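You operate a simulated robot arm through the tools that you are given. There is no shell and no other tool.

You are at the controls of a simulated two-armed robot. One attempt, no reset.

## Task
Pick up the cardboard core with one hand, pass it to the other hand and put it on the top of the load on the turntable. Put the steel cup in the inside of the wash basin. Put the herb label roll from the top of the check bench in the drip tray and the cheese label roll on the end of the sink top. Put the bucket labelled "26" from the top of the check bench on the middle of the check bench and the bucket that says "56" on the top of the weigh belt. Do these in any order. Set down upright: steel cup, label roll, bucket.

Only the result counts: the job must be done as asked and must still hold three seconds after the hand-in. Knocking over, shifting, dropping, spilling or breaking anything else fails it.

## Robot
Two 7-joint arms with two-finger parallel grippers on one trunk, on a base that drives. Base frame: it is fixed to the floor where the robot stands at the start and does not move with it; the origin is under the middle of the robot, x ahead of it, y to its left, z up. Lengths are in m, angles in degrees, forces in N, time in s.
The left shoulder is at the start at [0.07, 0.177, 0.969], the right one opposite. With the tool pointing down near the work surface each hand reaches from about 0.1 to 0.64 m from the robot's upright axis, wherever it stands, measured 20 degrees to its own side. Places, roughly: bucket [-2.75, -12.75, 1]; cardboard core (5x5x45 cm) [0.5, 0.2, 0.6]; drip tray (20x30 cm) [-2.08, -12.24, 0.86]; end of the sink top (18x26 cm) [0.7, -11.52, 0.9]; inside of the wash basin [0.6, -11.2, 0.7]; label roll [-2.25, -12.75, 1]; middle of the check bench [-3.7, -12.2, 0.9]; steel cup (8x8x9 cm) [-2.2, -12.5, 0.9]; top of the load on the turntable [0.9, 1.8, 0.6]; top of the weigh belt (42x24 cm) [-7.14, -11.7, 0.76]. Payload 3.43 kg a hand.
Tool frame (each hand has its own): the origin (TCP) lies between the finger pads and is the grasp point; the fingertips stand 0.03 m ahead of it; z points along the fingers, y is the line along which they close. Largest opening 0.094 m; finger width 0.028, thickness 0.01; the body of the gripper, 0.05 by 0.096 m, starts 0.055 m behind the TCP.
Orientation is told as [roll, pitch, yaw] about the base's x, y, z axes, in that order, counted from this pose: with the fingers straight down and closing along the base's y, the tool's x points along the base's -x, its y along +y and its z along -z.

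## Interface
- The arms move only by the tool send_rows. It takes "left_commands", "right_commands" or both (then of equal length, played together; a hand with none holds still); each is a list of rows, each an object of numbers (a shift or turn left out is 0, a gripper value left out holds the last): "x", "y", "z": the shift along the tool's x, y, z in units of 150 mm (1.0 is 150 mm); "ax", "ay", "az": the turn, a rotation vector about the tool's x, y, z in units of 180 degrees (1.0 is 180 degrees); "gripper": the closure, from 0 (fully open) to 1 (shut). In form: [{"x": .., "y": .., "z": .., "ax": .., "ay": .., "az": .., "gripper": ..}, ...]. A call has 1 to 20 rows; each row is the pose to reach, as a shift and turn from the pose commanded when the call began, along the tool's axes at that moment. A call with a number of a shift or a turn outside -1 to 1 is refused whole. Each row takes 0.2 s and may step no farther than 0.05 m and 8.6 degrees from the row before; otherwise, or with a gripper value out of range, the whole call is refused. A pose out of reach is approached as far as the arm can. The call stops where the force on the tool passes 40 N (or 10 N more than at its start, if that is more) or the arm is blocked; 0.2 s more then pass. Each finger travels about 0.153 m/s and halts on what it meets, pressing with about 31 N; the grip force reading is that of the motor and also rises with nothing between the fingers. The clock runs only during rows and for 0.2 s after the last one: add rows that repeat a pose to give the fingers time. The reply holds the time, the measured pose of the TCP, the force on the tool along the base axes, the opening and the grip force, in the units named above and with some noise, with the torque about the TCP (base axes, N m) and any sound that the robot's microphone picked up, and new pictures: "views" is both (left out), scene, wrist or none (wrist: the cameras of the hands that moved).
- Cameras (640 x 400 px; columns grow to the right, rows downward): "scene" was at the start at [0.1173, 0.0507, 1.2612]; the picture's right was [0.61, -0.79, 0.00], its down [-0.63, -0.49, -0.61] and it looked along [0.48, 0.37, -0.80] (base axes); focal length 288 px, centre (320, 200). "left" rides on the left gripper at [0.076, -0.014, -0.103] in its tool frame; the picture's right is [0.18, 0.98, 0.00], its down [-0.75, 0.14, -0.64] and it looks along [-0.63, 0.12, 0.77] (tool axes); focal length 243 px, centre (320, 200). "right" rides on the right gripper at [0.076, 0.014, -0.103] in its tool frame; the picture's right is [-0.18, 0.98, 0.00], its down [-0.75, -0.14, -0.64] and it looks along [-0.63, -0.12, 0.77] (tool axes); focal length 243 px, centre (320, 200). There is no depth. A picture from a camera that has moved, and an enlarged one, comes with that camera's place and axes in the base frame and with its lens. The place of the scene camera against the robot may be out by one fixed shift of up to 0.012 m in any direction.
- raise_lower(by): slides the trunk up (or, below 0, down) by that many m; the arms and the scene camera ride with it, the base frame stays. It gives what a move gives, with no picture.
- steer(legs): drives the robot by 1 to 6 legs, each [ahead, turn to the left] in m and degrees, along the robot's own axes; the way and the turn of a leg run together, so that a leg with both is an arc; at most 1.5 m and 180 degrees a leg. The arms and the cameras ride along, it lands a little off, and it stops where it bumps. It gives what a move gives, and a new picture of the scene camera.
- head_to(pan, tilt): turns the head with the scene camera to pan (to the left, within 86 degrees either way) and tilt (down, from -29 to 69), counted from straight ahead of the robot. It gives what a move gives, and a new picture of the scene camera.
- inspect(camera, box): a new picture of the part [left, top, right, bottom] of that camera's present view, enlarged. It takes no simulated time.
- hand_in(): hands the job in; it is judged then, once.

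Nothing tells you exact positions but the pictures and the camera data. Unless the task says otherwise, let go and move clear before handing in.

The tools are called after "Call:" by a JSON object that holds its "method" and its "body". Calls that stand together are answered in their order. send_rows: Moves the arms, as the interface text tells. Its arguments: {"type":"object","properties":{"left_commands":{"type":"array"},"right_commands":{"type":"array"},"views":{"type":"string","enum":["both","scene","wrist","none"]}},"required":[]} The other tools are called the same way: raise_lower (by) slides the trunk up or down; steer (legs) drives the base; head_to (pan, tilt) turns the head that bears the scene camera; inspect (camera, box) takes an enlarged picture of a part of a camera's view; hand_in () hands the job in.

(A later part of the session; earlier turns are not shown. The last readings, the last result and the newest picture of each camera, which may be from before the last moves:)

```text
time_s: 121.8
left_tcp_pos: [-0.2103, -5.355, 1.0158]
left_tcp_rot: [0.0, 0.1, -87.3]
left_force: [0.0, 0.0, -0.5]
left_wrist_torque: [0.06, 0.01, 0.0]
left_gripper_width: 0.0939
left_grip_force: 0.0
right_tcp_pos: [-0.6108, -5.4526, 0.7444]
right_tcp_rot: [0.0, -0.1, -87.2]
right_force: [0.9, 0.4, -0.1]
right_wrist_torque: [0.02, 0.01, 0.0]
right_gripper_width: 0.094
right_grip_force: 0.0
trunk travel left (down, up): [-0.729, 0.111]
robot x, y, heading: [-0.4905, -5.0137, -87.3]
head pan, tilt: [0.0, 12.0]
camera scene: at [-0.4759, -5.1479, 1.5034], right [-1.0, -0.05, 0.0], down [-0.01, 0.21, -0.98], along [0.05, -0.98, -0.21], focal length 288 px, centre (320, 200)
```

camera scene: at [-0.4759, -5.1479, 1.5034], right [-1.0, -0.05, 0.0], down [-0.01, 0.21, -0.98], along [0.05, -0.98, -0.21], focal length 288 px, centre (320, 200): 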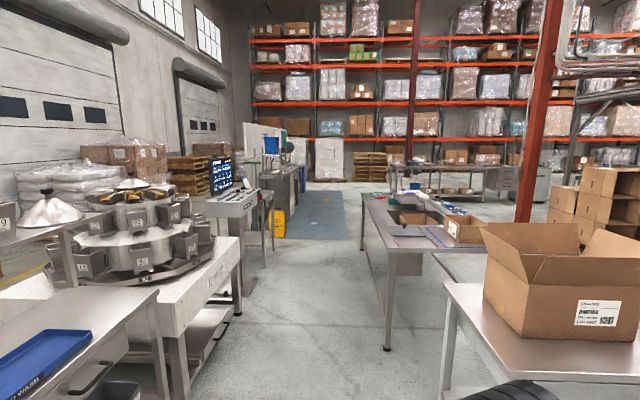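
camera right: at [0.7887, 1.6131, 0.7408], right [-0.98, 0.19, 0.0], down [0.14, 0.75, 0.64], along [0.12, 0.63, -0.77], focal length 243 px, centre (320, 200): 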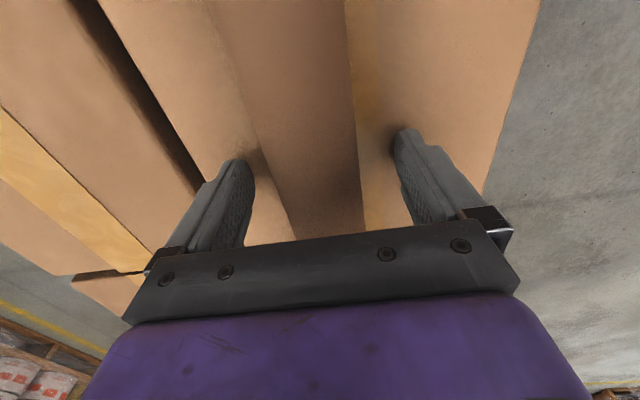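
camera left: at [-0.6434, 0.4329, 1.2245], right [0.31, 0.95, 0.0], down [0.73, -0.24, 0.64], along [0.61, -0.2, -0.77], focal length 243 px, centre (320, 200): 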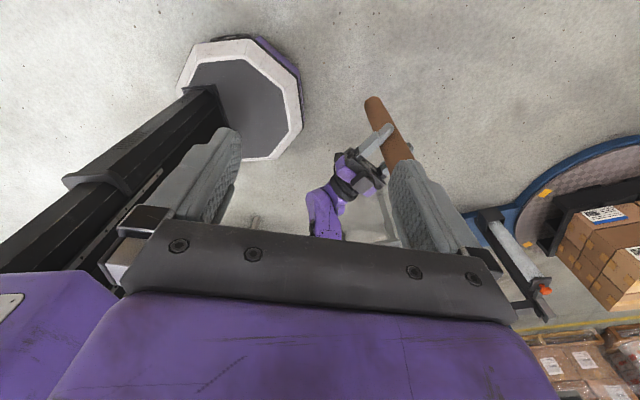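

A narrower passage lies ahead (between the weigher machine on the left and tables on the right, roughly x 0.2 to −0.87). I check how far my elbows stick out.

Call:
{"method": "head_to", "body": {"pan": 70, "tilt": 45}}

Call:
{"method": "head_to", "body": {"pan": -70, "tilt": 45}}

Call:
{"method": "head_to", "body": {"pan": 0, "tilt": 30}}

```text
time_s: 123.2
left_tcp_pos: [-0.2105, -5.3553, 1.0155]
left_tcp_rot: [0.0, 0.1, -87.2]
left_force: [-0.3, 0.1, -0.5]
left_wrist_torque: [-0.02, -0.05, 0.0]
left_gripper_width: 0.094
left_grip_force: 0.0
right_tcp_pos: [-0.6111, -5.4527, 0.744]
right_tcp_rot: [0.0, 0.1, -87.1]
right_force: [0.4, 0.4, 0.0]
right_wrist_torque: [0.01, -0.04, -0.01]
right_gripper_width: 0.0941
right_grip_force: 0.0
trunk travel left (down, up): [-0.729, 0.111]
robot x, y, heading: [-0.4926, -5.0105, -87.2]
head pan, tilt: [70.0, 45.0]
camera scene: at [-0.4027, -5.0792, 1.4517], right [-0.3, -0.95, 0.0], down [-0.68, 0.21, -0.71], along [0.68, -0.21, -0.71], focal length 288 px, centre (320, 200)
```

scene: 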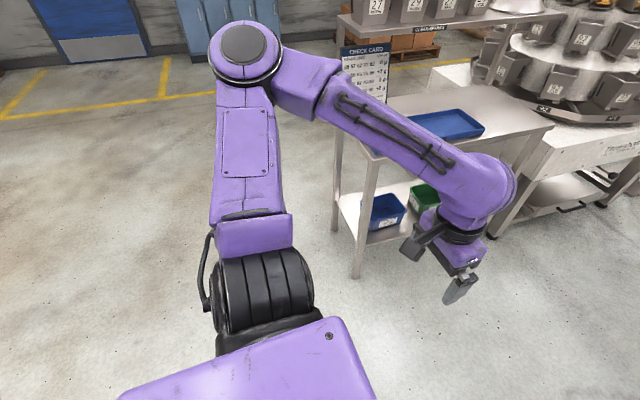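

```text
time_s: 125.5
left_tcp_pos: [-0.2099, -5.3552, 1.0158]
left_tcp_rot: [0.0, 0.2, -87.1]
left_force: [0.8, 0.4, 0.0]
left_wrist_torque: [0.04, -0.03, 0.02]
left_gripper_width: 0.0939
left_grip_force: 0.1
right_tcp_pos: [-0.6104, -5.4528, 0.7441]
right_tcp_rot: [-0.1, 0.0, -87.2]
right_force: [0.0, 0.4, 0.0]
right_wrist_torque: [0.0, -0.01, 0.02]
right_gripper_width: 0.094
right_grip_force: 0.1
trunk travel left (down, up): [-0.729, 0.111]
robot x, y, heading: [-0.4874, -5.0101, -87.3]
head pan, tilt: [-70.0, 45.0]
camera scene: at [-0.5553, -5.0865, 1.4517], right [-0.39, 0.92, 0.0], down [0.65, 0.27, -0.71], along [-0.65, -0.27, -0.71], focal length 288 px, centre (320, 200)
```

scene: 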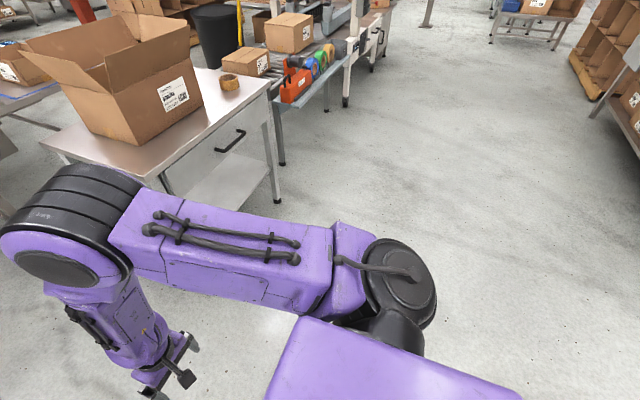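

```text
time_s: 126.9
left_tcp_pos: [-0.2106, -5.3561, 1.015]
left_tcp_rot: [0.1, 0.2, -87.1]
left_force: [-0.2, -0.5, -0.6]
left_wrist_torque: [0.02, -0.05, -0.01]
left_gripper_width: 0.0939
left_grip_force: 0.0
right_tcp_pos: [-0.612, -5.4536, 0.7442]
right_tcp_rot: [0.0, 0.0, -87.2]
right_force: [0.2, 1.1, 0.0]
right_wrist_torque: [0.03, -0.02, 0.0]
right_gripper_width: 0.0938
right_grip_force: 0.1
trunk travel left (down, up): [-0.729, 0.111]
robot x, y, heading: [-0.4907, -5.012, -87.2]
head pan, tilt: [0.0, 30.0]
camera scene: at [-0.4761, -5.1454, 1.4743], right [-1.0, -0.05, 0.0], down [-0.02, 0.5, -0.87], along [0.04, -0.86, -0.5], focal length 288 px, centre (320, 200)
```

scene: 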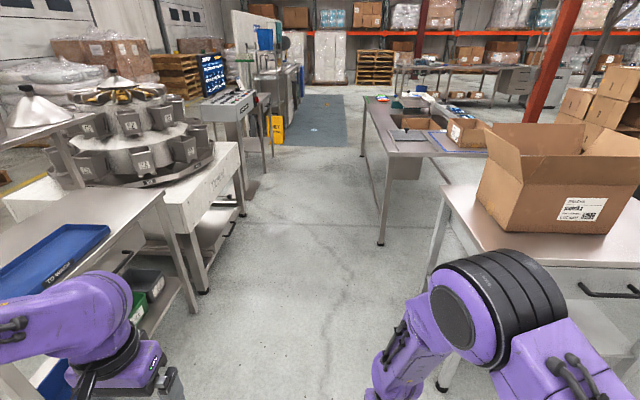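

The left elbow sticks out sideways about 0.5 m while the right one is folded forward. I lower and centre the left hand to fold that elbow in.

Call:
{"method": "send_rows", "body": {"left_commands": [{"x": -0.1, "y": -0.16, "z": 0.2}, {"x": -0.2, "y": -0.32, "z": 0.4}, {"x": -0.3, "y": -0.48, "z": 0.6}, {"x": -0.4, "y": -0.64, "z": 0.8}, {"x": -0.5, "y": -0.8, "z": 1.0}, {"x": -0.5, "y": -0.8, "z": 1.0}], "views": "none"}}

Call:
{"method": "send_rows", "body": {"left_commands": [{"z": 0.2}, {"z": 0.4}, {"z": 0.6}, {"z": 0.8}, {"z": 0.8}], "views": "none"}}

Call:
{"method": "head_to", "body": {"pan": 60, "tilt": 40}}

```text
time_s: 128.3
left_tcp_pos: [-0.3239, -5.4351, 0.8645]
left_tcp_rot: [-0.2, 0.1, -87.2]
left_force: [0.4, 0.9, -0.3]
left_wrist_torque: [-0.04, 0.02, 0.01]
left_gripper_width: 0.0942
left_grip_force: 0.0
right_tcp_pos: [-0.6112, -5.4513, 0.745]
right_tcp_rot: [0.0, -0.1, -87.3]
right_force: [0.2, 0.0, 0.3]
right_wrist_torque: [-0.03, 0.0, 0.01]
right_gripper_width: 0.094
right_grip_force: 0.1
trunk travel left (down, up): [-0.729, 0.111]
robot x, y, heading: [-0.4914, -5.0094, -87.5]
head pan, tilt: [0.0, 30.0]
```

```text
time_s: 129.5
left_tcp_pos: [-0.3253, -5.4341, 0.7437]
left_tcp_rot: [0.0, 0.1, -87.2]
left_force: [-0.9, 0.4, -0.7]
left_wrist_torque: [0.0, -0.02, 0.02]
left_gripper_width: 0.094
left_grip_force: 0.0
right_tcp_pos: [-0.6108, -5.4525, 0.7434]
right_tcp_rot: [-0.1, 0.0, -87.2]
right_force: [-0.4, 0.0, -0.2]
right_wrist_torque: [0.01, -0.04, -0.04]
right_gripper_width: 0.0941
right_grip_force: 0.0
trunk travel left (down, up): [-0.729, 0.111]
robot x, y, heading: [-0.4936, -5.0083, -87.2]
head pan, tilt: [0.0, 30.0]
```

```text
time_s: 130.8
left_tcp_pos: [-0.3253, -5.4361, 0.7438]
left_tcp_rot: [0.0, 0.1, -87.1]
left_force: [0.6, 0.7, 0.7]
left_wrist_torque: [0.02, 0.0, 0.04]
left_gripper_width: 0.094
left_grip_force: 0.0
right_tcp_pos: [-0.6104, -5.4535, 0.7435]
right_tcp_rot: [0.0, 0.0, -87.2]
right_force: [-1.1, 1.0, 0.4]
right_wrist_torque: [0.01, -0.03, 0.0]
right_gripper_width: 0.0939
right_grip_force: 0.2
trunk travel left (down, up): [-0.729, 0.111]
robot x, y, heading: [-0.4921, -5.0112, -87.2]
head pan, tilt: [60.0, 40.0]
camera scene: at [-0.405, -5.0942, 1.459], right [-0.46, -0.89, 0.0], down [-0.57, 0.29, -0.77], along [0.68, -0.35, -0.64], focal length 288 px, centre (320, 200)
```

scene: 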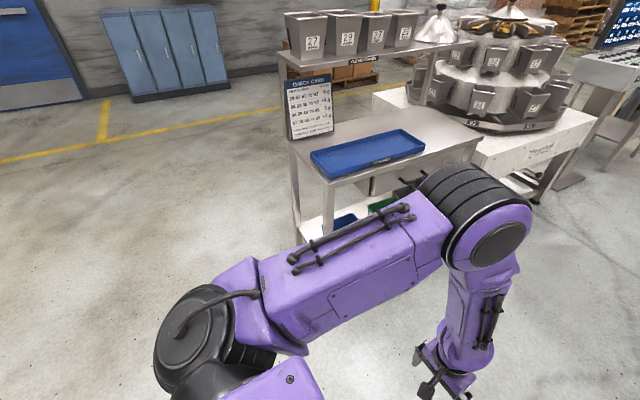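

Both elbows are folded forward now. I drive through the passage near its centre line to about y = −7.8.

Call:
{"method": "head_to", "body": {"pan": 0, "tilt": 20}}

Call:
{"method": "steer", "body": {"legs": [[0, 1.0], [1.5, 0], [1.3, 0]]}}

```text
time_s: 132.1
left_tcp_pos: [-0.3251, -5.4331, 0.7432]
left_tcp_rot: [-0.1, 0.2, -87.3]
left_force: [0.5, -0.2, 0.3]
left_wrist_torque: [-0.03, 0.0, 0.03]
left_gripper_width: 0.0938
left_grip_force: 0.1
right_tcp_pos: [-0.611, -5.4523, 0.744]
right_tcp_rot: [0.0, 0.0, -87.3]
right_force: [0.9, -0.3, 0.0]
right_wrist_torque: [0.01, 0.0, 0.0]
right_gripper_width: 0.0939
right_grip_force: 0.0
trunk travel left (down, up): [-0.729, 0.111]
robot x, y, heading: [-0.4912, -5.0109, -87.1]
head pan, tilt: [0.0, 20.0]
camera scene: at [-0.4759, -5.1481, 1.4903], right [-1.0, -0.05, 0.0], down [-0.02, 0.34, -0.94], along [0.05, -0.94, -0.34], focal length 288 px, centre (320, 200)
```

scene: 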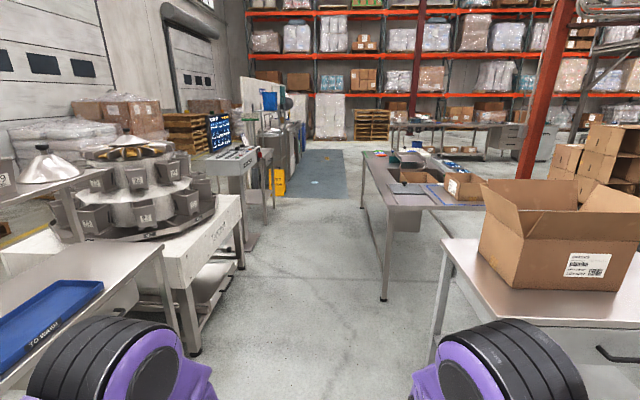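

```text
time_s: 146.1
left_tcp_pos: [0.0065, -8.2235, 0.7434]
left_tcp_rot: [0.0, 0.1, -82.3]
left_force: [0.4, 0.1, -0.4]
left_wrist_torque: [-0.05, -0.02, 0.01]
left_gripper_width: 0.094
left_grip_force: 0.0
right_tcp_pos: [-0.279, -8.2679, 0.7439]
right_tcp_rot: [0.0, 0.1, -82.3]
right_force: [-1.0, 0.2, 0.5]
right_wrist_torque: [0.0, 0.0, 0.03]
right_gripper_width: 0.094
right_grip_force: 0.0
trunk travel left (down, up): [-0.729, 0.111]
robot x, y, heading: [-0.1957, -7.8163, -82.4]
head pan, tilt: [0.0, 20.0]
camera scene: at [-0.169, -7.9529, 1.4904], right [-0.99, -0.13, 0.0], down [-0.05, 0.34, -0.94], along [0.13, -0.93, -0.34], focal length 288 px, centre (320, 200)
```

scene: 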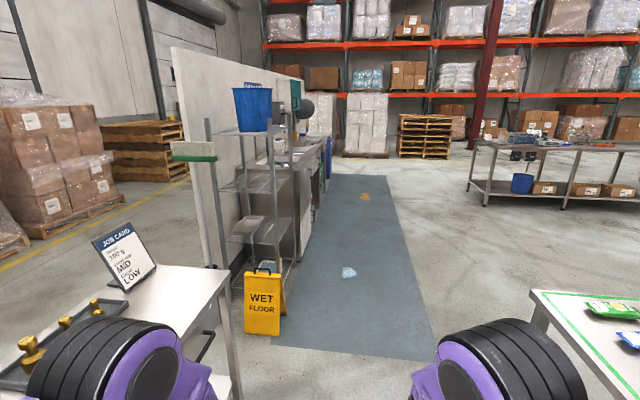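

I drifted left a bit; the wash area is ahead-left with a mat, and the check bench is ahead-right. I steer right of the console table and go on to y ≈ −9.5.

Call:
{"method": "steer", "body": {"legs": [[0, -12], [1.0, 0], [0.7, 0]]}}

```text
time_s: 155.4
left_tcp_pos: [-0.2312, -9.9382, 0.7435]
left_tcp_rot: [0.0, 0.1, -95.1]
left_force: [-0.6, 0.7, -0.2]
left_wrist_torque: [-0.01, 0.0, -0.01]
left_gripper_width: 0.0941
left_grip_force: 0.1
right_tcp_pos: [-0.5193, -9.9175, 0.7431]
right_tcp_rot: [0.0, 0.0, -95.1]
right_force: [0.0, 0.1, -0.7]
right_wrist_torque: [0.02, -0.02, 0.01]
right_gripper_width: 0.0938
right_grip_force: 0.1
trunk travel left (down, up): [-0.729, 0.111]
robot x, y, heading: [-0.3411, -9.4952, -94.9]
head pan, tilt: [0.0, 20.0]
camera scene: at [-0.344, -9.6333, 1.4904], right [-1.0, 0.09, 0.0], down [0.03, 0.34, -0.94], along [-0.08, -0.94, -0.34], focal length 288 px, centre (320, 200)
```

scene: 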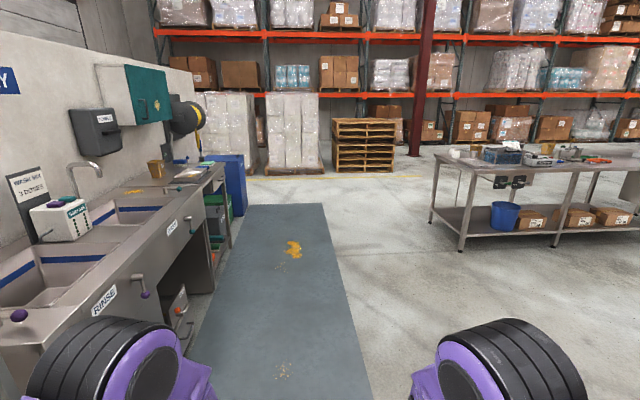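

The sink line with two basins is on my left, the check bench ahead on the right. I zoom in on both to read labels.

Call:
{"method": "inspect", "body": {"camera": "scene", "box": [0, 100, 260, 360]}}

Call:
{"method": "inspect", "body": {"camera": "scene", "box": [420, 120, 640, 260]}}

Call:
{"method": "head_to", "body": {"pan": 35, "tilt": 25}}

```text
1.54 times, centred on (130, 230) of scene
camera zoom: at [-0.344, -9.6333, 1.4904], right [-1.0, 0.09, 0.0], down [0.03, 0.34, -0.94], along [-0.08, -0.94, -0.34], focal length 443 px, centre (612, 154)
```

zoom: 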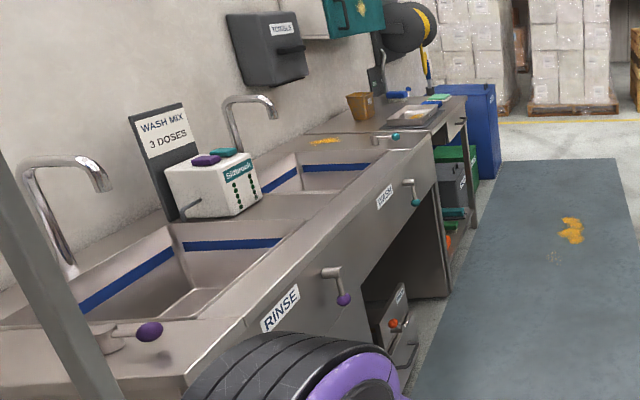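

```text
2.86 times, centred on (530, 190) of scene
camera zoom: at [-0.344, -9.6333, 1.4904], right [-1.0, 0.09, 0.0], down [0.03, 0.34, -0.94], along [-0.08, -0.94, -0.34], focal length 823 px, centre (-280, 229)
```

zoom: 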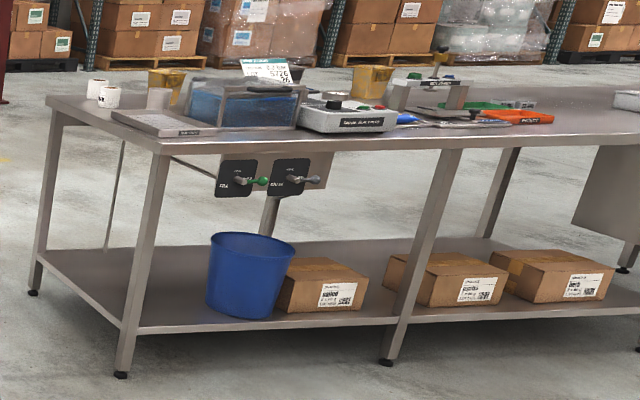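

```text
time_s: 156.4
left_tcp_pos: [-0.2318, -9.9385, 0.7433]
left_tcp_rot: [-0.1, 0.0, -94.9]
left_force: [-0.2, 0.3, 0.1]
left_wrist_torque: [0.02, 0.02, -0.02]
left_gripper_width: 0.0938
left_grip_force: 0.1
right_tcp_pos: [-0.5183, -9.9176, 0.7432]
right_tcp_rot: [0.0, -0.1, -95.0]
right_force: [-0.1, 0.7, -0.8]
right_wrist_torque: [0.03, -0.01, 0.0]
right_gripper_width: 0.094
right_grip_force: 0.1
trunk travel left (down, up): [-0.729, 0.111]
robot x, y, heading: [-0.34, -9.493, -94.8]
head pan, tilt: [35.0, 25.0]
camera scene: at [-0.29, -9.6204, 1.4823], right [-0.87, -0.5, 0.0], down [-0.21, 0.37, -0.91], along [0.45, -0.79, -0.42], focal length 288 px, centre (320, 200)
```

scene: 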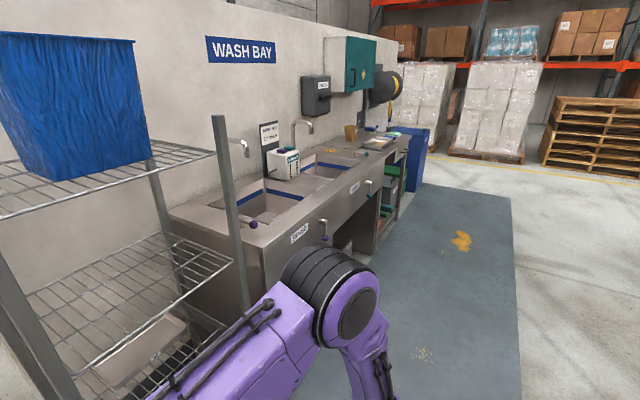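

The far basin is labelled WASH and the check bench spans x from −2.0 westward, y −12.1 to −12.8. I drive toward the bench's near end for a closer look.

Call:
{"method": "steer", "body": {"legs": [[0, -28], [1.5, 0], [0.5, 0]]}}

Call:
{"method": "head_to", "body": {"pan": 0, "tilt": 28}}

```text
time_s: 167.9
left_tcp_pos: [-1.5394, -11.6365, 0.7431]
left_tcp_rot: [-0.1, 0.1, -122.3]
left_force: [-0.2, 0.0, 0.8]
left_wrist_torque: [0.0, -0.02, 0.01]
left_gripper_width: 0.0943
left_grip_force: 0.2
right_tcp_pos: [-1.7854, -11.4865, 0.7433]
right_tcp_rot: [0.0, 0.0, -122.3]
right_force: [0.1, 0.2, 0.1]
right_wrist_torque: [-0.03, 0.01, 0.01]
right_gripper_width: 0.094
right_grip_force: 0.1
trunk travel left (down, up): [-0.729, 0.111]
robot x, y, heading: [-1.4317, -11.1923, -122.4]
head pan, tilt: [35.0, 25.0]
camera scene: at [-1.4463, -11.3228, 1.4823], right [-1.0, -0.05, 0.0], down [-0.02, 0.42, -0.91], along [0.04, -0.91, -0.42], focal length 288 px, centre (320, 200)
```

scene: 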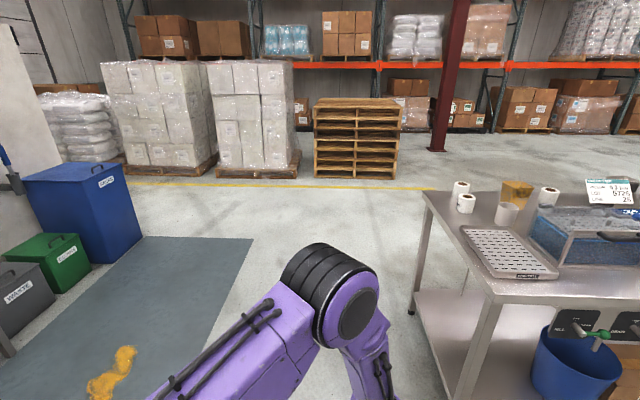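

```text
time_s: 168.9
left_tcp_pos: [-1.5412, -11.637, 0.743]
left_tcp_rot: [-0.1, 0.1, -122.3]
left_force: [-0.3, -0.2, 0.1]
left_wrist_torque: [0.0, 0.0, 0.0]
left_gripper_width: 0.0941
left_grip_force: 0.0
right_tcp_pos: [-1.7841, -11.4865, 0.7421]
right_tcp_rot: [0.0, 0.0, -122.3]
right_force: [-0.3, 0.3, -0.6]
right_wrist_torque: [0.0, 0.02, 0.0]
right_gripper_width: 0.0937
right_grip_force: 0.2
trunk travel left (down, up): [-0.729, 0.111]
robot x, y, heading: [-1.4309, -11.1916, -122.5]
head pan, tilt: [0.0, 28.0]
camera scene: at [-1.4993, -11.3079, 1.4775], right [-0.85, 0.53, 0.0], down [0.25, 0.4, -0.88], along [-0.47, -0.75, -0.47], focal length 288 px, centre (320, 200)
```

scene: 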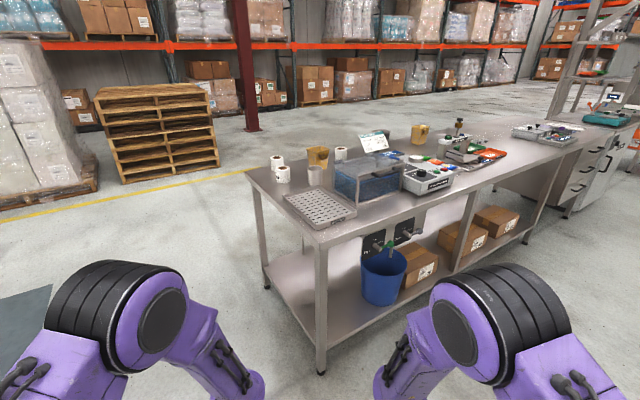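

Call:
{"method": "inspect", "body": {"camera": "scene", "box": [230, 110, 430, 250]}}

Call:
{"method": "inspect", "body": {"camera": "scene", "box": [380, 90, 620, 230]}}

```text
2.86 times, centred on (330, 180) of scene
camera zoom: at [-1.4993, -11.3079, 1.4775], right [-0.85, 0.53, 0.0], down [0.25, 0.4, -0.88], along [-0.47, -0.75, -0.47], focal length 823 px, centre (291, 257)
```

zoom: 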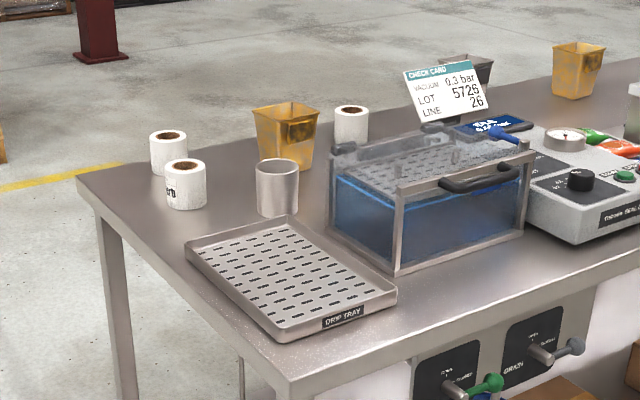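

```text
2.67 times, centred on (500, 160) of scene
camera zoom: at [-1.4993, -11.3079, 1.4775], right [-0.85, 0.53, 0.0], down [0.25, 0.4, -0.88], along [-0.47, -0.75, -0.47], focal length 768 px, centre (-160, 307)
```

zoom: 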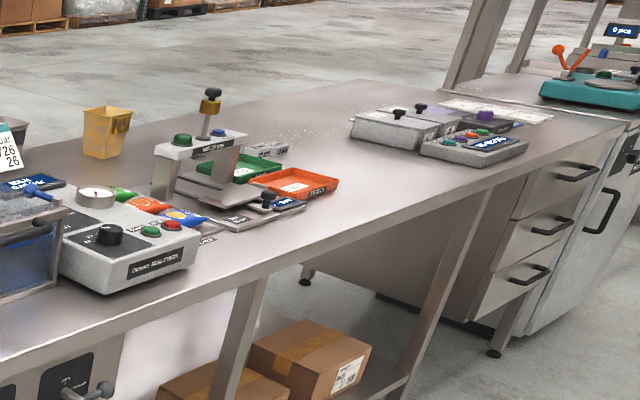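

I see the drip tray, steel cup, three white label rolls, two gold buckets and a dark one on the bench. I go round to the bench's east end and face it to read the labels.

Call:
{"method": "steer", "body": {"legs": [[0, 45], [1.22, 0], [0, -102]]}}

Call:
{"method": "head_to", "body": {"pan": 0, "tilt": 32}}

```text
time_s: 181.5
left_tcp_pos: [-1.608, -12.5326, 0.7432]
left_tcp_rot: [0.0, 0.1, 179.5]
left_force: [1.3, 0.2, -0.4]
left_wrist_torque: [0.01, 0.0, -0.01]
left_gripper_width: 0.0941
left_grip_force: 0.0
right_tcp_pos: [-1.6106, -12.2452, 0.7446]
right_tcp_rot: [0.1, 0.0, 179.5]
right_force: [-0.9, 0.2, -0.1]
right_wrist_torque: [-0.02, 0.0, -0.01]
right_gripper_width: 0.0941
right_grip_force: 0.2
trunk travel left (down, up): [-0.729, 0.111]
robot x, y, heading: [-1.1766, -12.388, 179.5]
head pan, tilt: [0.0, 28.0]
camera scene: at [-1.3083, -12.3836, 1.4775], right [0.01, 1.0, 0.0], down [0.47, 0.0, -0.88], along [-0.88, 0.01, -0.47], focal length 288 px, centre (320, 200)
```

scene: 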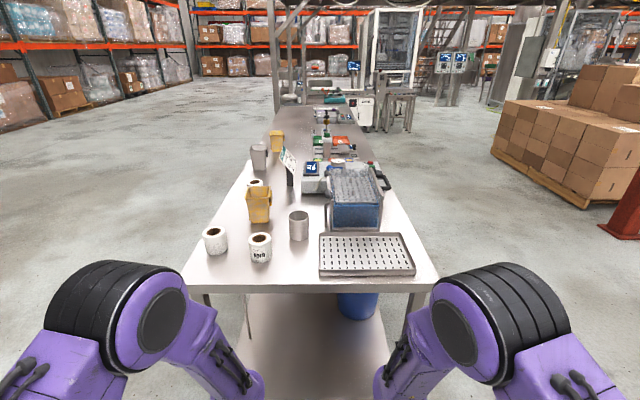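

```text
time_s: 182.1
left_tcp_pos: [-1.6082, -12.5321, 0.7439]
left_tcp_rot: [0.1, 0.0, 179.4]
left_force: [0.3, 0.2, -0.1]
left_wrist_torque: [0.01, 0.0, 0.0]
left_gripper_width: 0.0943
left_grip_force: 0.1
right_tcp_pos: [-1.6098, -12.2449, 0.743]
right_tcp_rot: [-0.1, 0.0, 179.5]
right_force: [-0.5, 0.7, 0.4]
right_wrist_torque: [0.02, -0.01, -0.03]
right_gripper_width: 0.0939
right_grip_force: 0.0
trunk travel left (down, up): [-0.729, 0.111]
robot x, y, heading: [-1.1724, -12.3922, 179.2]
head pan, tilt: [0.0, 32.0]
camera scene: at [-1.3067, -12.3835, 1.4712], right [0.01, 1.0, 0.0], down [0.53, 0.0, -0.85], along [-0.85, 0.01, -0.53], focal length 288 px, centre (320, 200)
```

scene: 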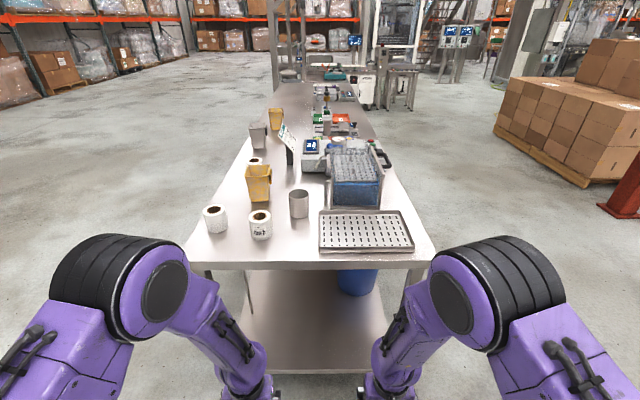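

Call:
{"method": "inspect", "body": {"camera": "scene", "box": [190, 150, 330, 250]}}

Call:
{"method": "inspect", "body": {"camera": "scene", "box": [230, 90, 390, 190]}}

Call:
{"method": "inspect", "body": {"camera": "scene", "box": [200, 200, 280, 245]}}

```text
4.00 times, centred on (260, 200) of scene
camera zoom: at [-1.3067, -12.3835, 1.4712], right [0.01, 1.0, 0.0], down [0.53, 0.0, -0.85], along [-0.85, 0.01, -0.53], focal length 1152 px, centre (560, 200)
```

zoom: 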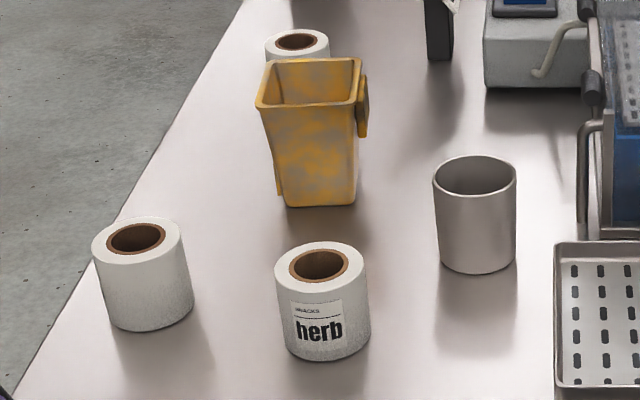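

```text
4.00 times, centred on (310, 140) of scene
camera zoom: at [-1.3067, -12.3835, 1.4712], right [0.01, 1.0, 0.0], down [0.53, 0.0, -0.85], along [-0.85, 0.01, -0.53], focal length 1152 px, centre (360, 440)
```

zoom: 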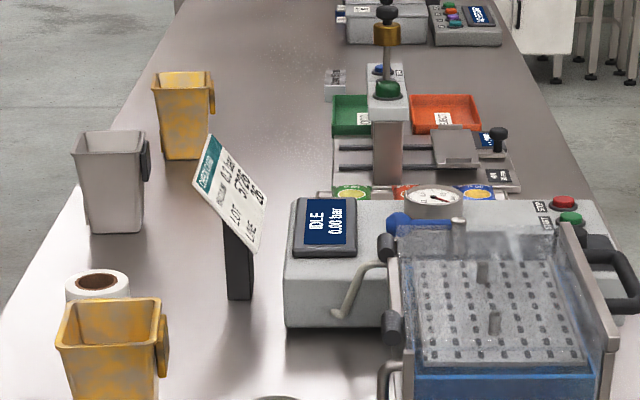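

```text
8.00 times, centred on (240, 222) of scene
camera zoom: at [-1.3067, -12.3835, 1.4712], right [0.01, 1.0, 0.0], down [0.53, 0.0, -0.85], along [-0.85, 0.01, -0.53], focal length 2304 px, centre (960, 20)
```

zoom: 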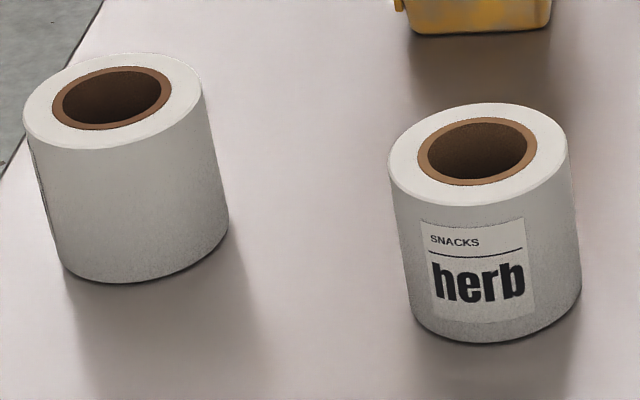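

The herb roll is clearly the right-hand front one at about [−2.07, −12.58]; the other labels face away. I scout from the bench's south side to read the remaining rolls and buckets.

Call:
{"method": "steer", "body": {"legs": [[0, 90], [1.15, 0], [0, -90], [1.0, 0]]}}

Call:
{"method": "head_to", "body": {"pan": -70, "tilt": 30}}

```text
time_s: 200.5
left_tcp_pos: [-2.5924, -13.7315, 0.7429]
left_tcp_rot: [0.0, 0.1, -178.0]
left_force: [-0.5, -0.5, 1.0]
left_wrist_torque: [-0.01, -0.03, 0.02]
left_gripper_width: 0.0941
left_grip_force: 0.1
right_tcp_pos: [-2.6052, -13.446, 0.7432]
right_tcp_rot: [0.0, -0.1, -178.1]
right_force: [1.1, 0.2, 0.3]
right_wrist_torque: [0.01, -0.02, -0.02]
right_gripper_width: 0.0941
right_grip_force: 0.0
trunk travel left (down, up): [-0.729, 0.111]
robot x, y, heading: [-2.1633, -13.5723, -177.8]
head pan, tilt: [0.0, 32.0]
camera scene: at [-2.2967, -13.572, 1.4712], right [-0.03, 1.0, 0.0], down [0.53, 0.02, -0.85], along [-0.85, -0.03, -0.53], focal length 288 px, centre (320, 200)
```

scene: 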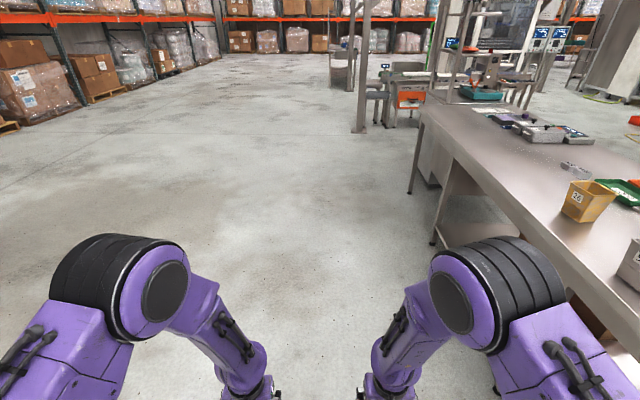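

```text
time_s: 201.9
left_tcp_pos: [-2.5922, -13.7322, 0.7431]
left_tcp_rot: [-0.1, 0.1, -178.1]
left_force: [-0.5, 0.4, 0.1]
left_wrist_torque: [-0.01, 0.03, 0.02]
left_gripper_width: 0.094
left_grip_force: 0.0
right_tcp_pos: [-2.606, -13.4457, 0.7439]
right_tcp_rot: [0.0, 0.0, -178.1]
right_force: [-0.9, -0.3, 0.1]
right_wrist_torque: [-0.01, 0.01, 0.01]
right_gripper_width: 0.0939
right_grip_force: 0.0
trunk travel left (down, up): [-0.729, 0.111]
robot x, y, heading: [-2.1657, -13.572, -178.2]
head pan, tilt: [-70.0, 30.0]
camera scene: at [-2.2409, -13.4853, 1.4743], right [0.93, 0.37, 0.0], down [0.19, -0.46, -0.87], along [-0.32, 0.8, -0.5], focal length 288 px, centre (320, 200)
```

scene: 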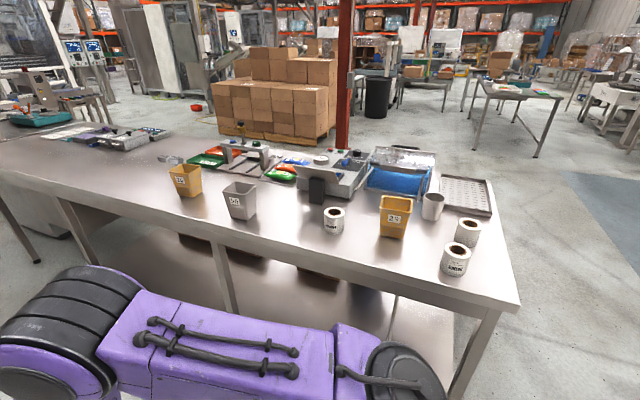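

Call:
{"method": "inspect", "body": {"camera": "scene", "box": [160, 150, 260, 225]}}

Call:
{"method": "inspect", "body": {"camera": "scene", "box": [310, 180, 420, 250]}}

Call:
{"method": "inspect", "body": {"camera": "scene", "box": [410, 180, 510, 290]}}

```text
5.33 times, centred on (210, 188) of scene
camera zoom: at [-2.2409, -13.4853, 1.4743], right [0.93, 0.37, 0.0], down [0.19, -0.46, -0.87], along [-0.32, 0.8, -0.5], focal length 1536 px, centre (907, 267)
```

zoom: 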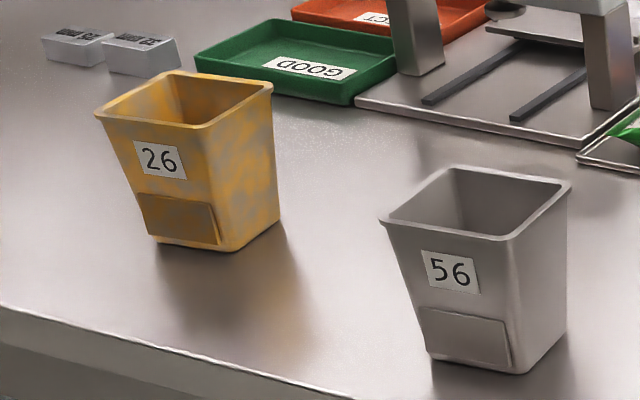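

```text
5.71 times, centred on (365, 215) of scene
camera zoom: at [-2.2409, -13.4853, 1.4743], right [0.93, 0.37, 0.0], down [0.19, -0.46, -0.87], along [-0.32, 0.8, -0.5], focal length 1646 px, centre (63, 114)
```

zoom: 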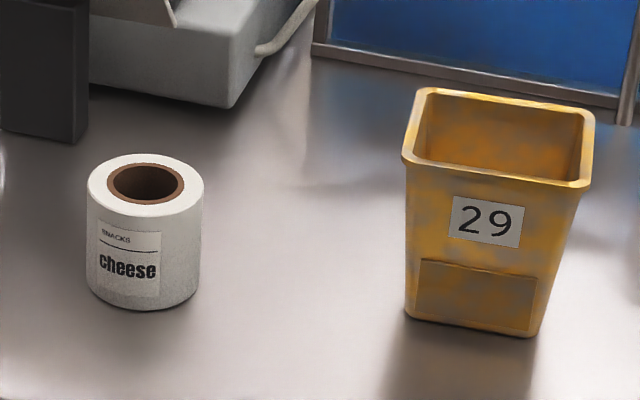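

```text
3.64 times, centred on (460, 235) of scene
camera zoom: at [-2.2409, -13.4853, 1.4743], right [0.93, 0.37, 0.0], down [0.19, -0.46, -0.87], along [-0.32, 0.8, -0.5], focal length 1047 px, centre (-189, 73)
```

zoom: 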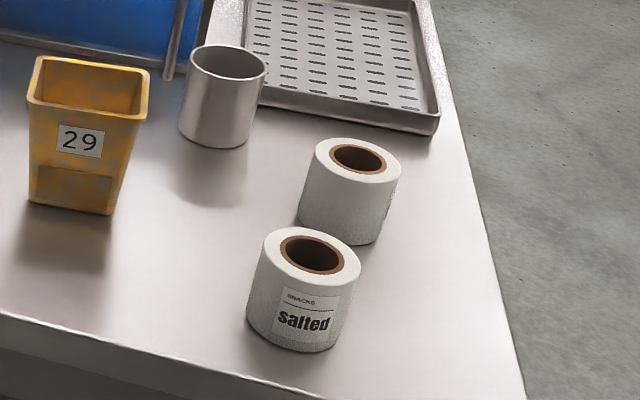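

All labels are readable now: 26 (gold) near [−3.2, −12.66], 56 (grey) near [−2.88, −12.73], cheese near [−2.52, −12.69], and 29 and salted are not mine. I'll first take the cheese roll from this south side with the left hand.

Call:
{"method": "steer", "body": {"legs": [[0.19, 0], [0, -92]]}}

Call:
{"method": "raise_lower", "body": {"by": 0.1}}

Call:
{"method": "send_rows", "body": {"left_commands": [{"z": -0.2}, {"z": -0.4}, {"z": -0.6}, {"z": -0.8}, {"z": -1.0}, {"z": -1.0}], "right_commands": [{"z": -0.2}, {"z": -0.4}, {"z": -0.6}, {"z": -0.8}, {"z": -1.0}, {"z": -1.0}], "views": "none"}}

Call:
{"method": "head_to", "body": {"pan": 0, "tilt": 45}}

```text
time_s: 207.3
left_tcp_pos: [-2.5094, -13.1497, 0.7432]
left_tcp_rot: [0.0, 0.1, 91.5]
left_force: [1.0, 0.3, -0.8]
left_wrist_torque: [0.01, 0.02, 0.0]
left_gripper_width: 0.094
left_grip_force: 0.1
right_tcp_pos: [-2.2244, -13.1387, 0.7437]
right_tcp_rot: [0.0, 0.1, 91.4]
right_force: [-0.4, 0.1, -0.6]
right_wrist_torque: [-0.01, -0.02, 0.01]
right_gripper_width: 0.0938
right_grip_force: 0.0
trunk travel left (down, up): [-0.729, 0.111]
robot x, y, heading: [-2.3557, -13.5794, 91.6]
head pan, tilt: [-70.0, 30.0]
camera scene: at [-2.2629, -13.4903, 1.4743], right [0.37, -0.93, 0.0], down [-0.47, -0.18, -0.87], along [0.81, 0.32, -0.5], focal length 288 px, centre (320, 200)
```

scene: 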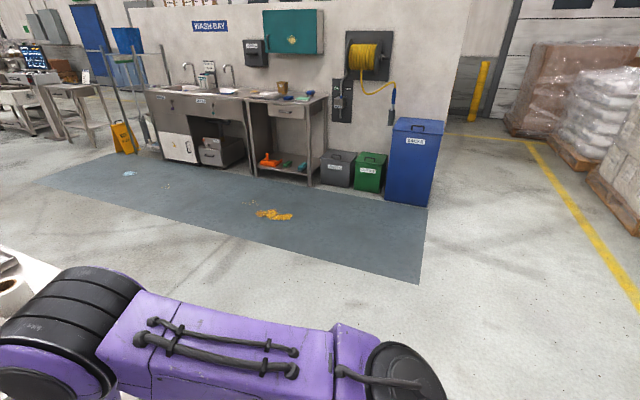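

```text
time_s: 208.6
left_tcp_pos: [-2.5121, -13.1498, 0.8444]
left_tcp_rot: [0.0, 0.1, 91.6]
left_force: [-1.2, 0.2, -0.6]
left_wrist_torque: [-0.01, 0.0, 0.01]
left_gripper_width: 0.0943
left_grip_force: 0.2
right_tcp_pos: [-2.2243, -13.1386, 0.844]
right_tcp_rot: [0.0, 0.0, 91.3]
right_force: [-0.2, -0.6, 0.4]
right_wrist_torque: [0.01, 0.02, 0.02]
right_gripper_width: 0.094
right_grip_force: 0.1
trunk travel left (down, up): [-0.829, 0.011]
robot x, y, heading: [-2.3522, -13.5783, 91.3]
head pan, tilt: [-70.0, 30.0]
```

```text
time_s: 210.0
left_tcp_pos: [-2.5096, -13.1502, 0.9934]
left_tcp_rot: [0.1, 0.1, 91.5]
left_force: [-1.0, -0.4, -0.5]
left_wrist_torque: [-0.01, 0.02, -0.02]
left_gripper_width: 0.0937
left_grip_force: 0.1
right_tcp_pos: [-2.2259, -13.1365, 0.9943]
right_tcp_rot: [0.0, 0.2, 91.4]
right_force: [-0.3, 0.1, 0.8]
right_wrist_torque: [0.0, -0.01, -0.03]
right_gripper_width: 0.094
right_grip_force: 0.2
trunk travel left (down, up): [-0.829, 0.011]
robot x, y, heading: [-2.3538, -13.5812, 91.3]
head pan, tilt: [-70.0, 30.0]
```

```text
time_s: 211.4
left_tcp_pos: [-2.5093, -13.1504, 0.9943]
left_tcp_rot: [0.0, 0.1, 91.5]
left_force: [0.0, -0.8, -0.2]
left_wrist_torque: [0.0, 0.02, 0.01]
left_gripper_width: 0.0942
left_grip_force: 0.1
right_tcp_pos: [-2.2242, -13.1382, 0.9932]
right_tcp_rot: [0.0, 0.1, 91.4]
right_force: [0.5, 0.1, -0.6]
right_wrist_torque: [0.01, -0.01, 0.02]
right_gripper_width: 0.0939
right_grip_force: 0.1
trunk travel left (down, up): [-0.829, 0.011]
robot x, y, heading: [-2.3549, -13.578, 91.3]
head pan, tilt: [0.0, 45.0]
camera scene: at [-2.3491, -13.4421, 1.5517], right [1.0, 0.02, 0.0], down [0.02, -0.71, -0.71], along [-0.02, 0.71, -0.71], focal length 288 px, centre (320, 200)
```

scene: 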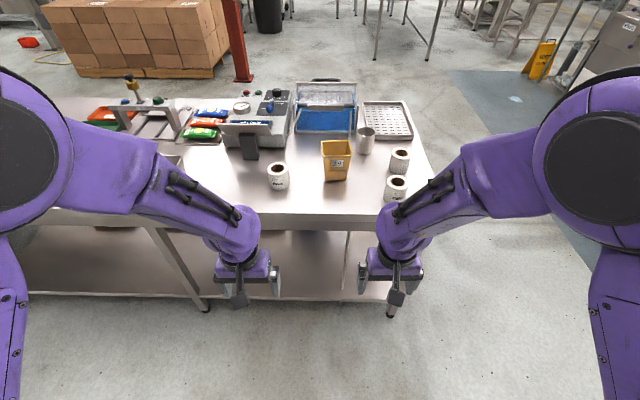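

The cheese roll is straight ahead of the left hand. I pull the right hand back out of the way and drive closer to the bench edge.

Call:
{"method": "send_rows", "body": {"right_commands": [{"x": 0.2}, {"x": 0.4}, {"x": 0.6}, {"x": 0.8}, {"x": 0.8}], "views": "none"}}

Call:
{"method": "steer", "body": {"legs": [[0.3, 0]]}}

Call:
{"method": "inspect", "body": {"camera": "left", "box": [0, 0, 640, 400]}}

```text
time_s: 212.6
left_tcp_pos: [-2.5103, -13.1495, 0.9942]
left_tcp_rot: [0.0, 0.1, 91.5]
left_force: [0.2, 0.9, -0.7]
left_wrist_torque: [0.0, -0.01, 0.0]
left_gripper_width: 0.0938
left_grip_force: 0.0
right_tcp_pos: [-2.2235, -13.2596, 0.9928]
right_tcp_rot: [0.0, 0.1, 91.4]
right_force: [0.1, -0.5, -0.5]
right_wrist_torque: [0.0, -0.01, -0.02]
right_gripper_width: 0.094
right_grip_force: 0.0
trunk travel left (down, up): [-0.829, 0.011]
robot x, y, heading: [-2.3546, -13.5777, 91.6]
head pan, tilt: [0.0, 45.0]
```

```text
time_s: 214.7
left_tcp_pos: [-2.5162, -12.8522, 0.9939]
left_tcp_rot: [0.0, 0.0, 91.5]
left_force: [0.1, 0.6, -0.1]
left_wrist_torque: [0.05, 0.02, 0.0]
left_gripper_width: 0.0941
left_grip_force: 0.0
right_tcp_pos: [-2.2298, -12.9634, 0.9942]
right_tcp_rot: [0.0, -0.1, 91.3]
right_force: [0.7, 0.3, 0.6]
right_wrist_torque: [-0.02, 0.0, -0.01]
right_gripper_width: 0.0941
right_grip_force: 0.0
trunk travel left (down, up): [-0.829, 0.011]
robot x, y, heading: [-2.3602, -13.2786, 91.3]
head pan, tilt: [0.0, 45.0]
camera scene: at [-2.3561, -13.1452, 1.5519], right [1.0, 0.02, 0.0], down [0.02, -0.71, -0.71], along [-0.02, 0.71, -0.71], focal length 288 px, centre (320, 200)
```

scene: 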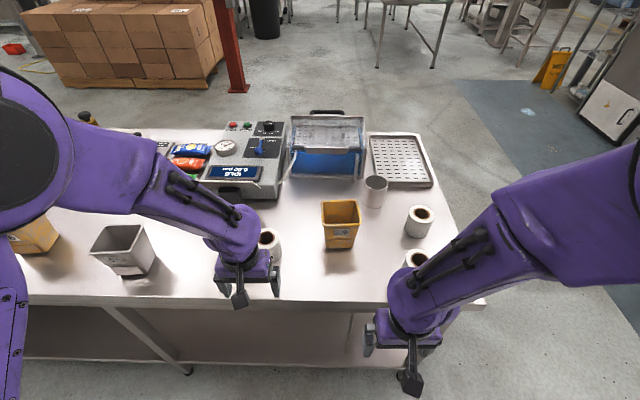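

```text
1.00 times, centred on (320, 200) of left (not enlarged: the box is as wide or as high as the picture)
camera zoom: at [-2.5006, -12.9293, 1.0985], right [-0.98, -0.21, 0.0], down [-0.16, 0.75, 0.64], along [-0.13, 0.63, -0.77], focal length 243 px, centre (320, 200)
```

zoom: 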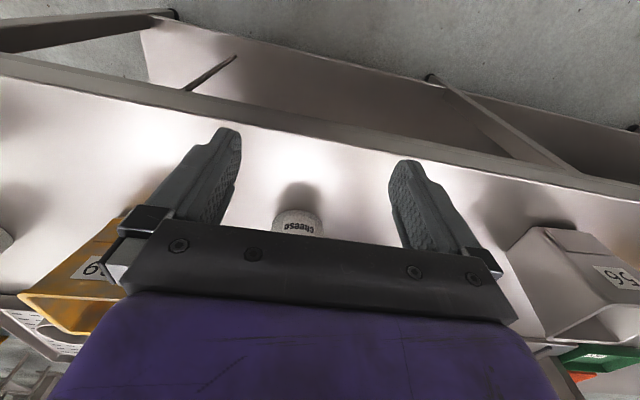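

The left hand is in line with the cheese roll. I drive 0.1 m closer, then shift the left hand over the roll.

Call:
{"method": "steer", "body": {"legs": [[0.1, 0]]}}

Call:
{"method": "inspect", "body": {"camera": "left", "box": [0, 0, 640, 400]}}

```text
time_s: 215.8
left_tcp_pos: [-2.5184, -12.7562, 0.9962]
left_tcp_rot: [0.1, -0.1, 91.5]
left_force: [0.3, -0.4, 0.7]
left_wrist_torque: [0.03, 0.01, 0.01]
left_gripper_width: 0.094
left_grip_force: 0.0
right_tcp_pos: [-2.2311, -12.8661, 0.9944]
right_tcp_rot: [0.0, -0.3, 91.2]
right_force: [0.8, -0.5, 0.4]
right_wrist_torque: [0.0, -0.04, -0.03]
right_gripper_width: 0.0941
right_grip_force: 0.0
trunk travel left (down, up): [-0.829, 0.011]
robot x, y, heading: [-2.359, -13.1818, 91.3]
head pan, tilt: [0.0, 45.0]
camera scene: at [-2.3582, -13.05, 1.5522], right [1.0, 0.02, 0.0], down [0.02, -0.7, -0.71], along [-0.02, 0.71, -0.7], focal length 288 px, centre (320, 200)
```

scene: 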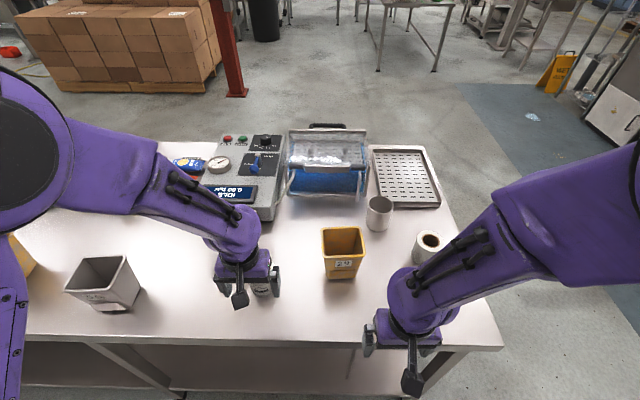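

```text
1.00 times, centred on (320, 200) of left (not enlarged: the box is as wide or as high as the picture)
camera zoom: at [-2.5027, -12.8331, 1.0995], right [-0.98, -0.21, 0.0], down [-0.16, 0.75, 0.64], along [-0.13, 0.63, -0.77], focal length 243 px, centre (320, 200)
```

zoom: 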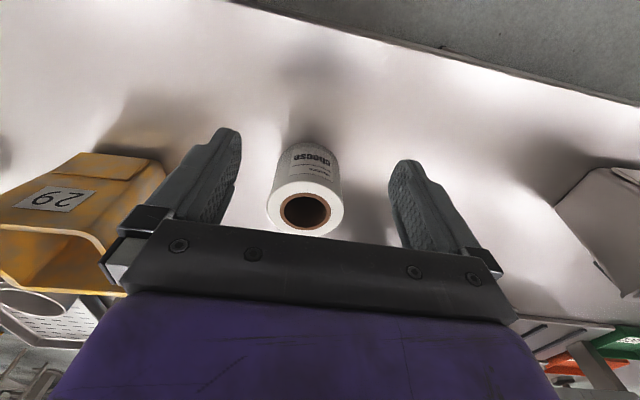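

The cheese roll's hole centre is near [−2.521, −12.675]. I move the left hand over it and check alignment before descending.

Call:
{"method": "send_rows", "body": {"left_commands": [{"x": -0.18}, {"x": -0.36}, {"x": -0.545}, {"x": -0.545}], "views": "wrist"}}

```text
time_s: 216.8
left_tcp_pos: [-2.5208, -12.6721, 0.9959]
left_tcp_rot: [0.1, 0.1, 91.3]
left_force: [-0.3, 0.5, 0.5]
left_wrist_torque: [0.01, 0.01, 0.02]
left_gripper_width: 0.0939
left_grip_force: 0.0
right_tcp_pos: [-2.2308, -12.8644, 0.9942]
right_tcp_rot: [0.1, 0.0, 91.3]
right_force: [-0.5, -0.2, 0.6]
right_wrist_torque: [-0.01, 0.0, -0.02]
right_gripper_width: 0.0941
right_grip_force: 0.2
trunk travel left (down, up): [-0.829, 0.011]
robot x, y, heading: [-2.3624, -13.1799, 91.2]
head pan, tilt: [0.0, 45.0]
camera left: at [-2.5056, -12.7482, 1.0995], right [-0.98, -0.21, 0.0], down [-0.16, 0.75, 0.64], along [-0.13, 0.63, -0.77], focal length 243 px, centre (320, 200)
```

left: 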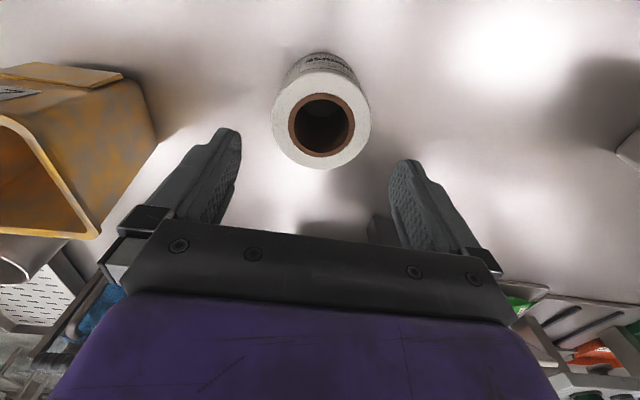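

The roll is centred between the fingers (diameter about 0.073). I nudge back 5 mm and descend to z 0.895.

Call:
{"method": "send_rows", "body": {"left_commands": [{"x": 0.035}, {"x": 0.035, "z": 0.15}, {"x": 0.035, "z": 0.3}, {"x": 0.035, "z": 0.45}, {"x": 0.035, "z": 0.57}, {"x": 0.035, "z": 0.67}, {"x": 0.035, "z": 0.67}], "views": "wrist"}}

```text
time_s: 218.4
left_tcp_pos: [-2.5213, -12.6774, 0.8914]
left_tcp_rot: [-0.1, 0.0, 91.3]
left_force: [-0.3, -0.4, 0.6]
left_wrist_torque: [-0.02, 0.0, 0.01]
left_gripper_width: 0.0942
left_grip_force: 0.1
right_tcp_pos: [-2.2299, -12.8638, 0.9938]
right_tcp_rot: [0.0, -0.1, 91.3]
right_force: [0.5, -0.7, 0.3]
right_wrist_torque: [0.01, -0.01, 0.01]
right_gripper_width: 0.094
right_grip_force: 0.2
trunk travel left (down, up): [-0.829, 0.011]
robot x, y, heading: [-2.3644, -13.1848, 91.2]
head pan, tilt: [0.0, 45.0]
camera left: at [-2.5053, -12.754, 0.9967], right [-0.98, -0.21, 0.0], down [-0.16, 0.75, 0.64], along [-0.13, 0.63, -0.77], focal length 243 px, centre (320, 200)
```

left: 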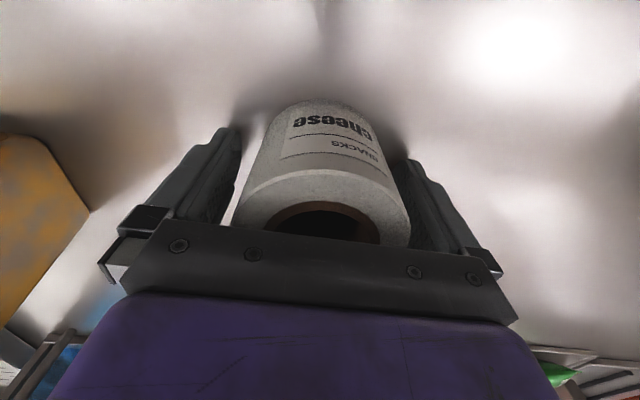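

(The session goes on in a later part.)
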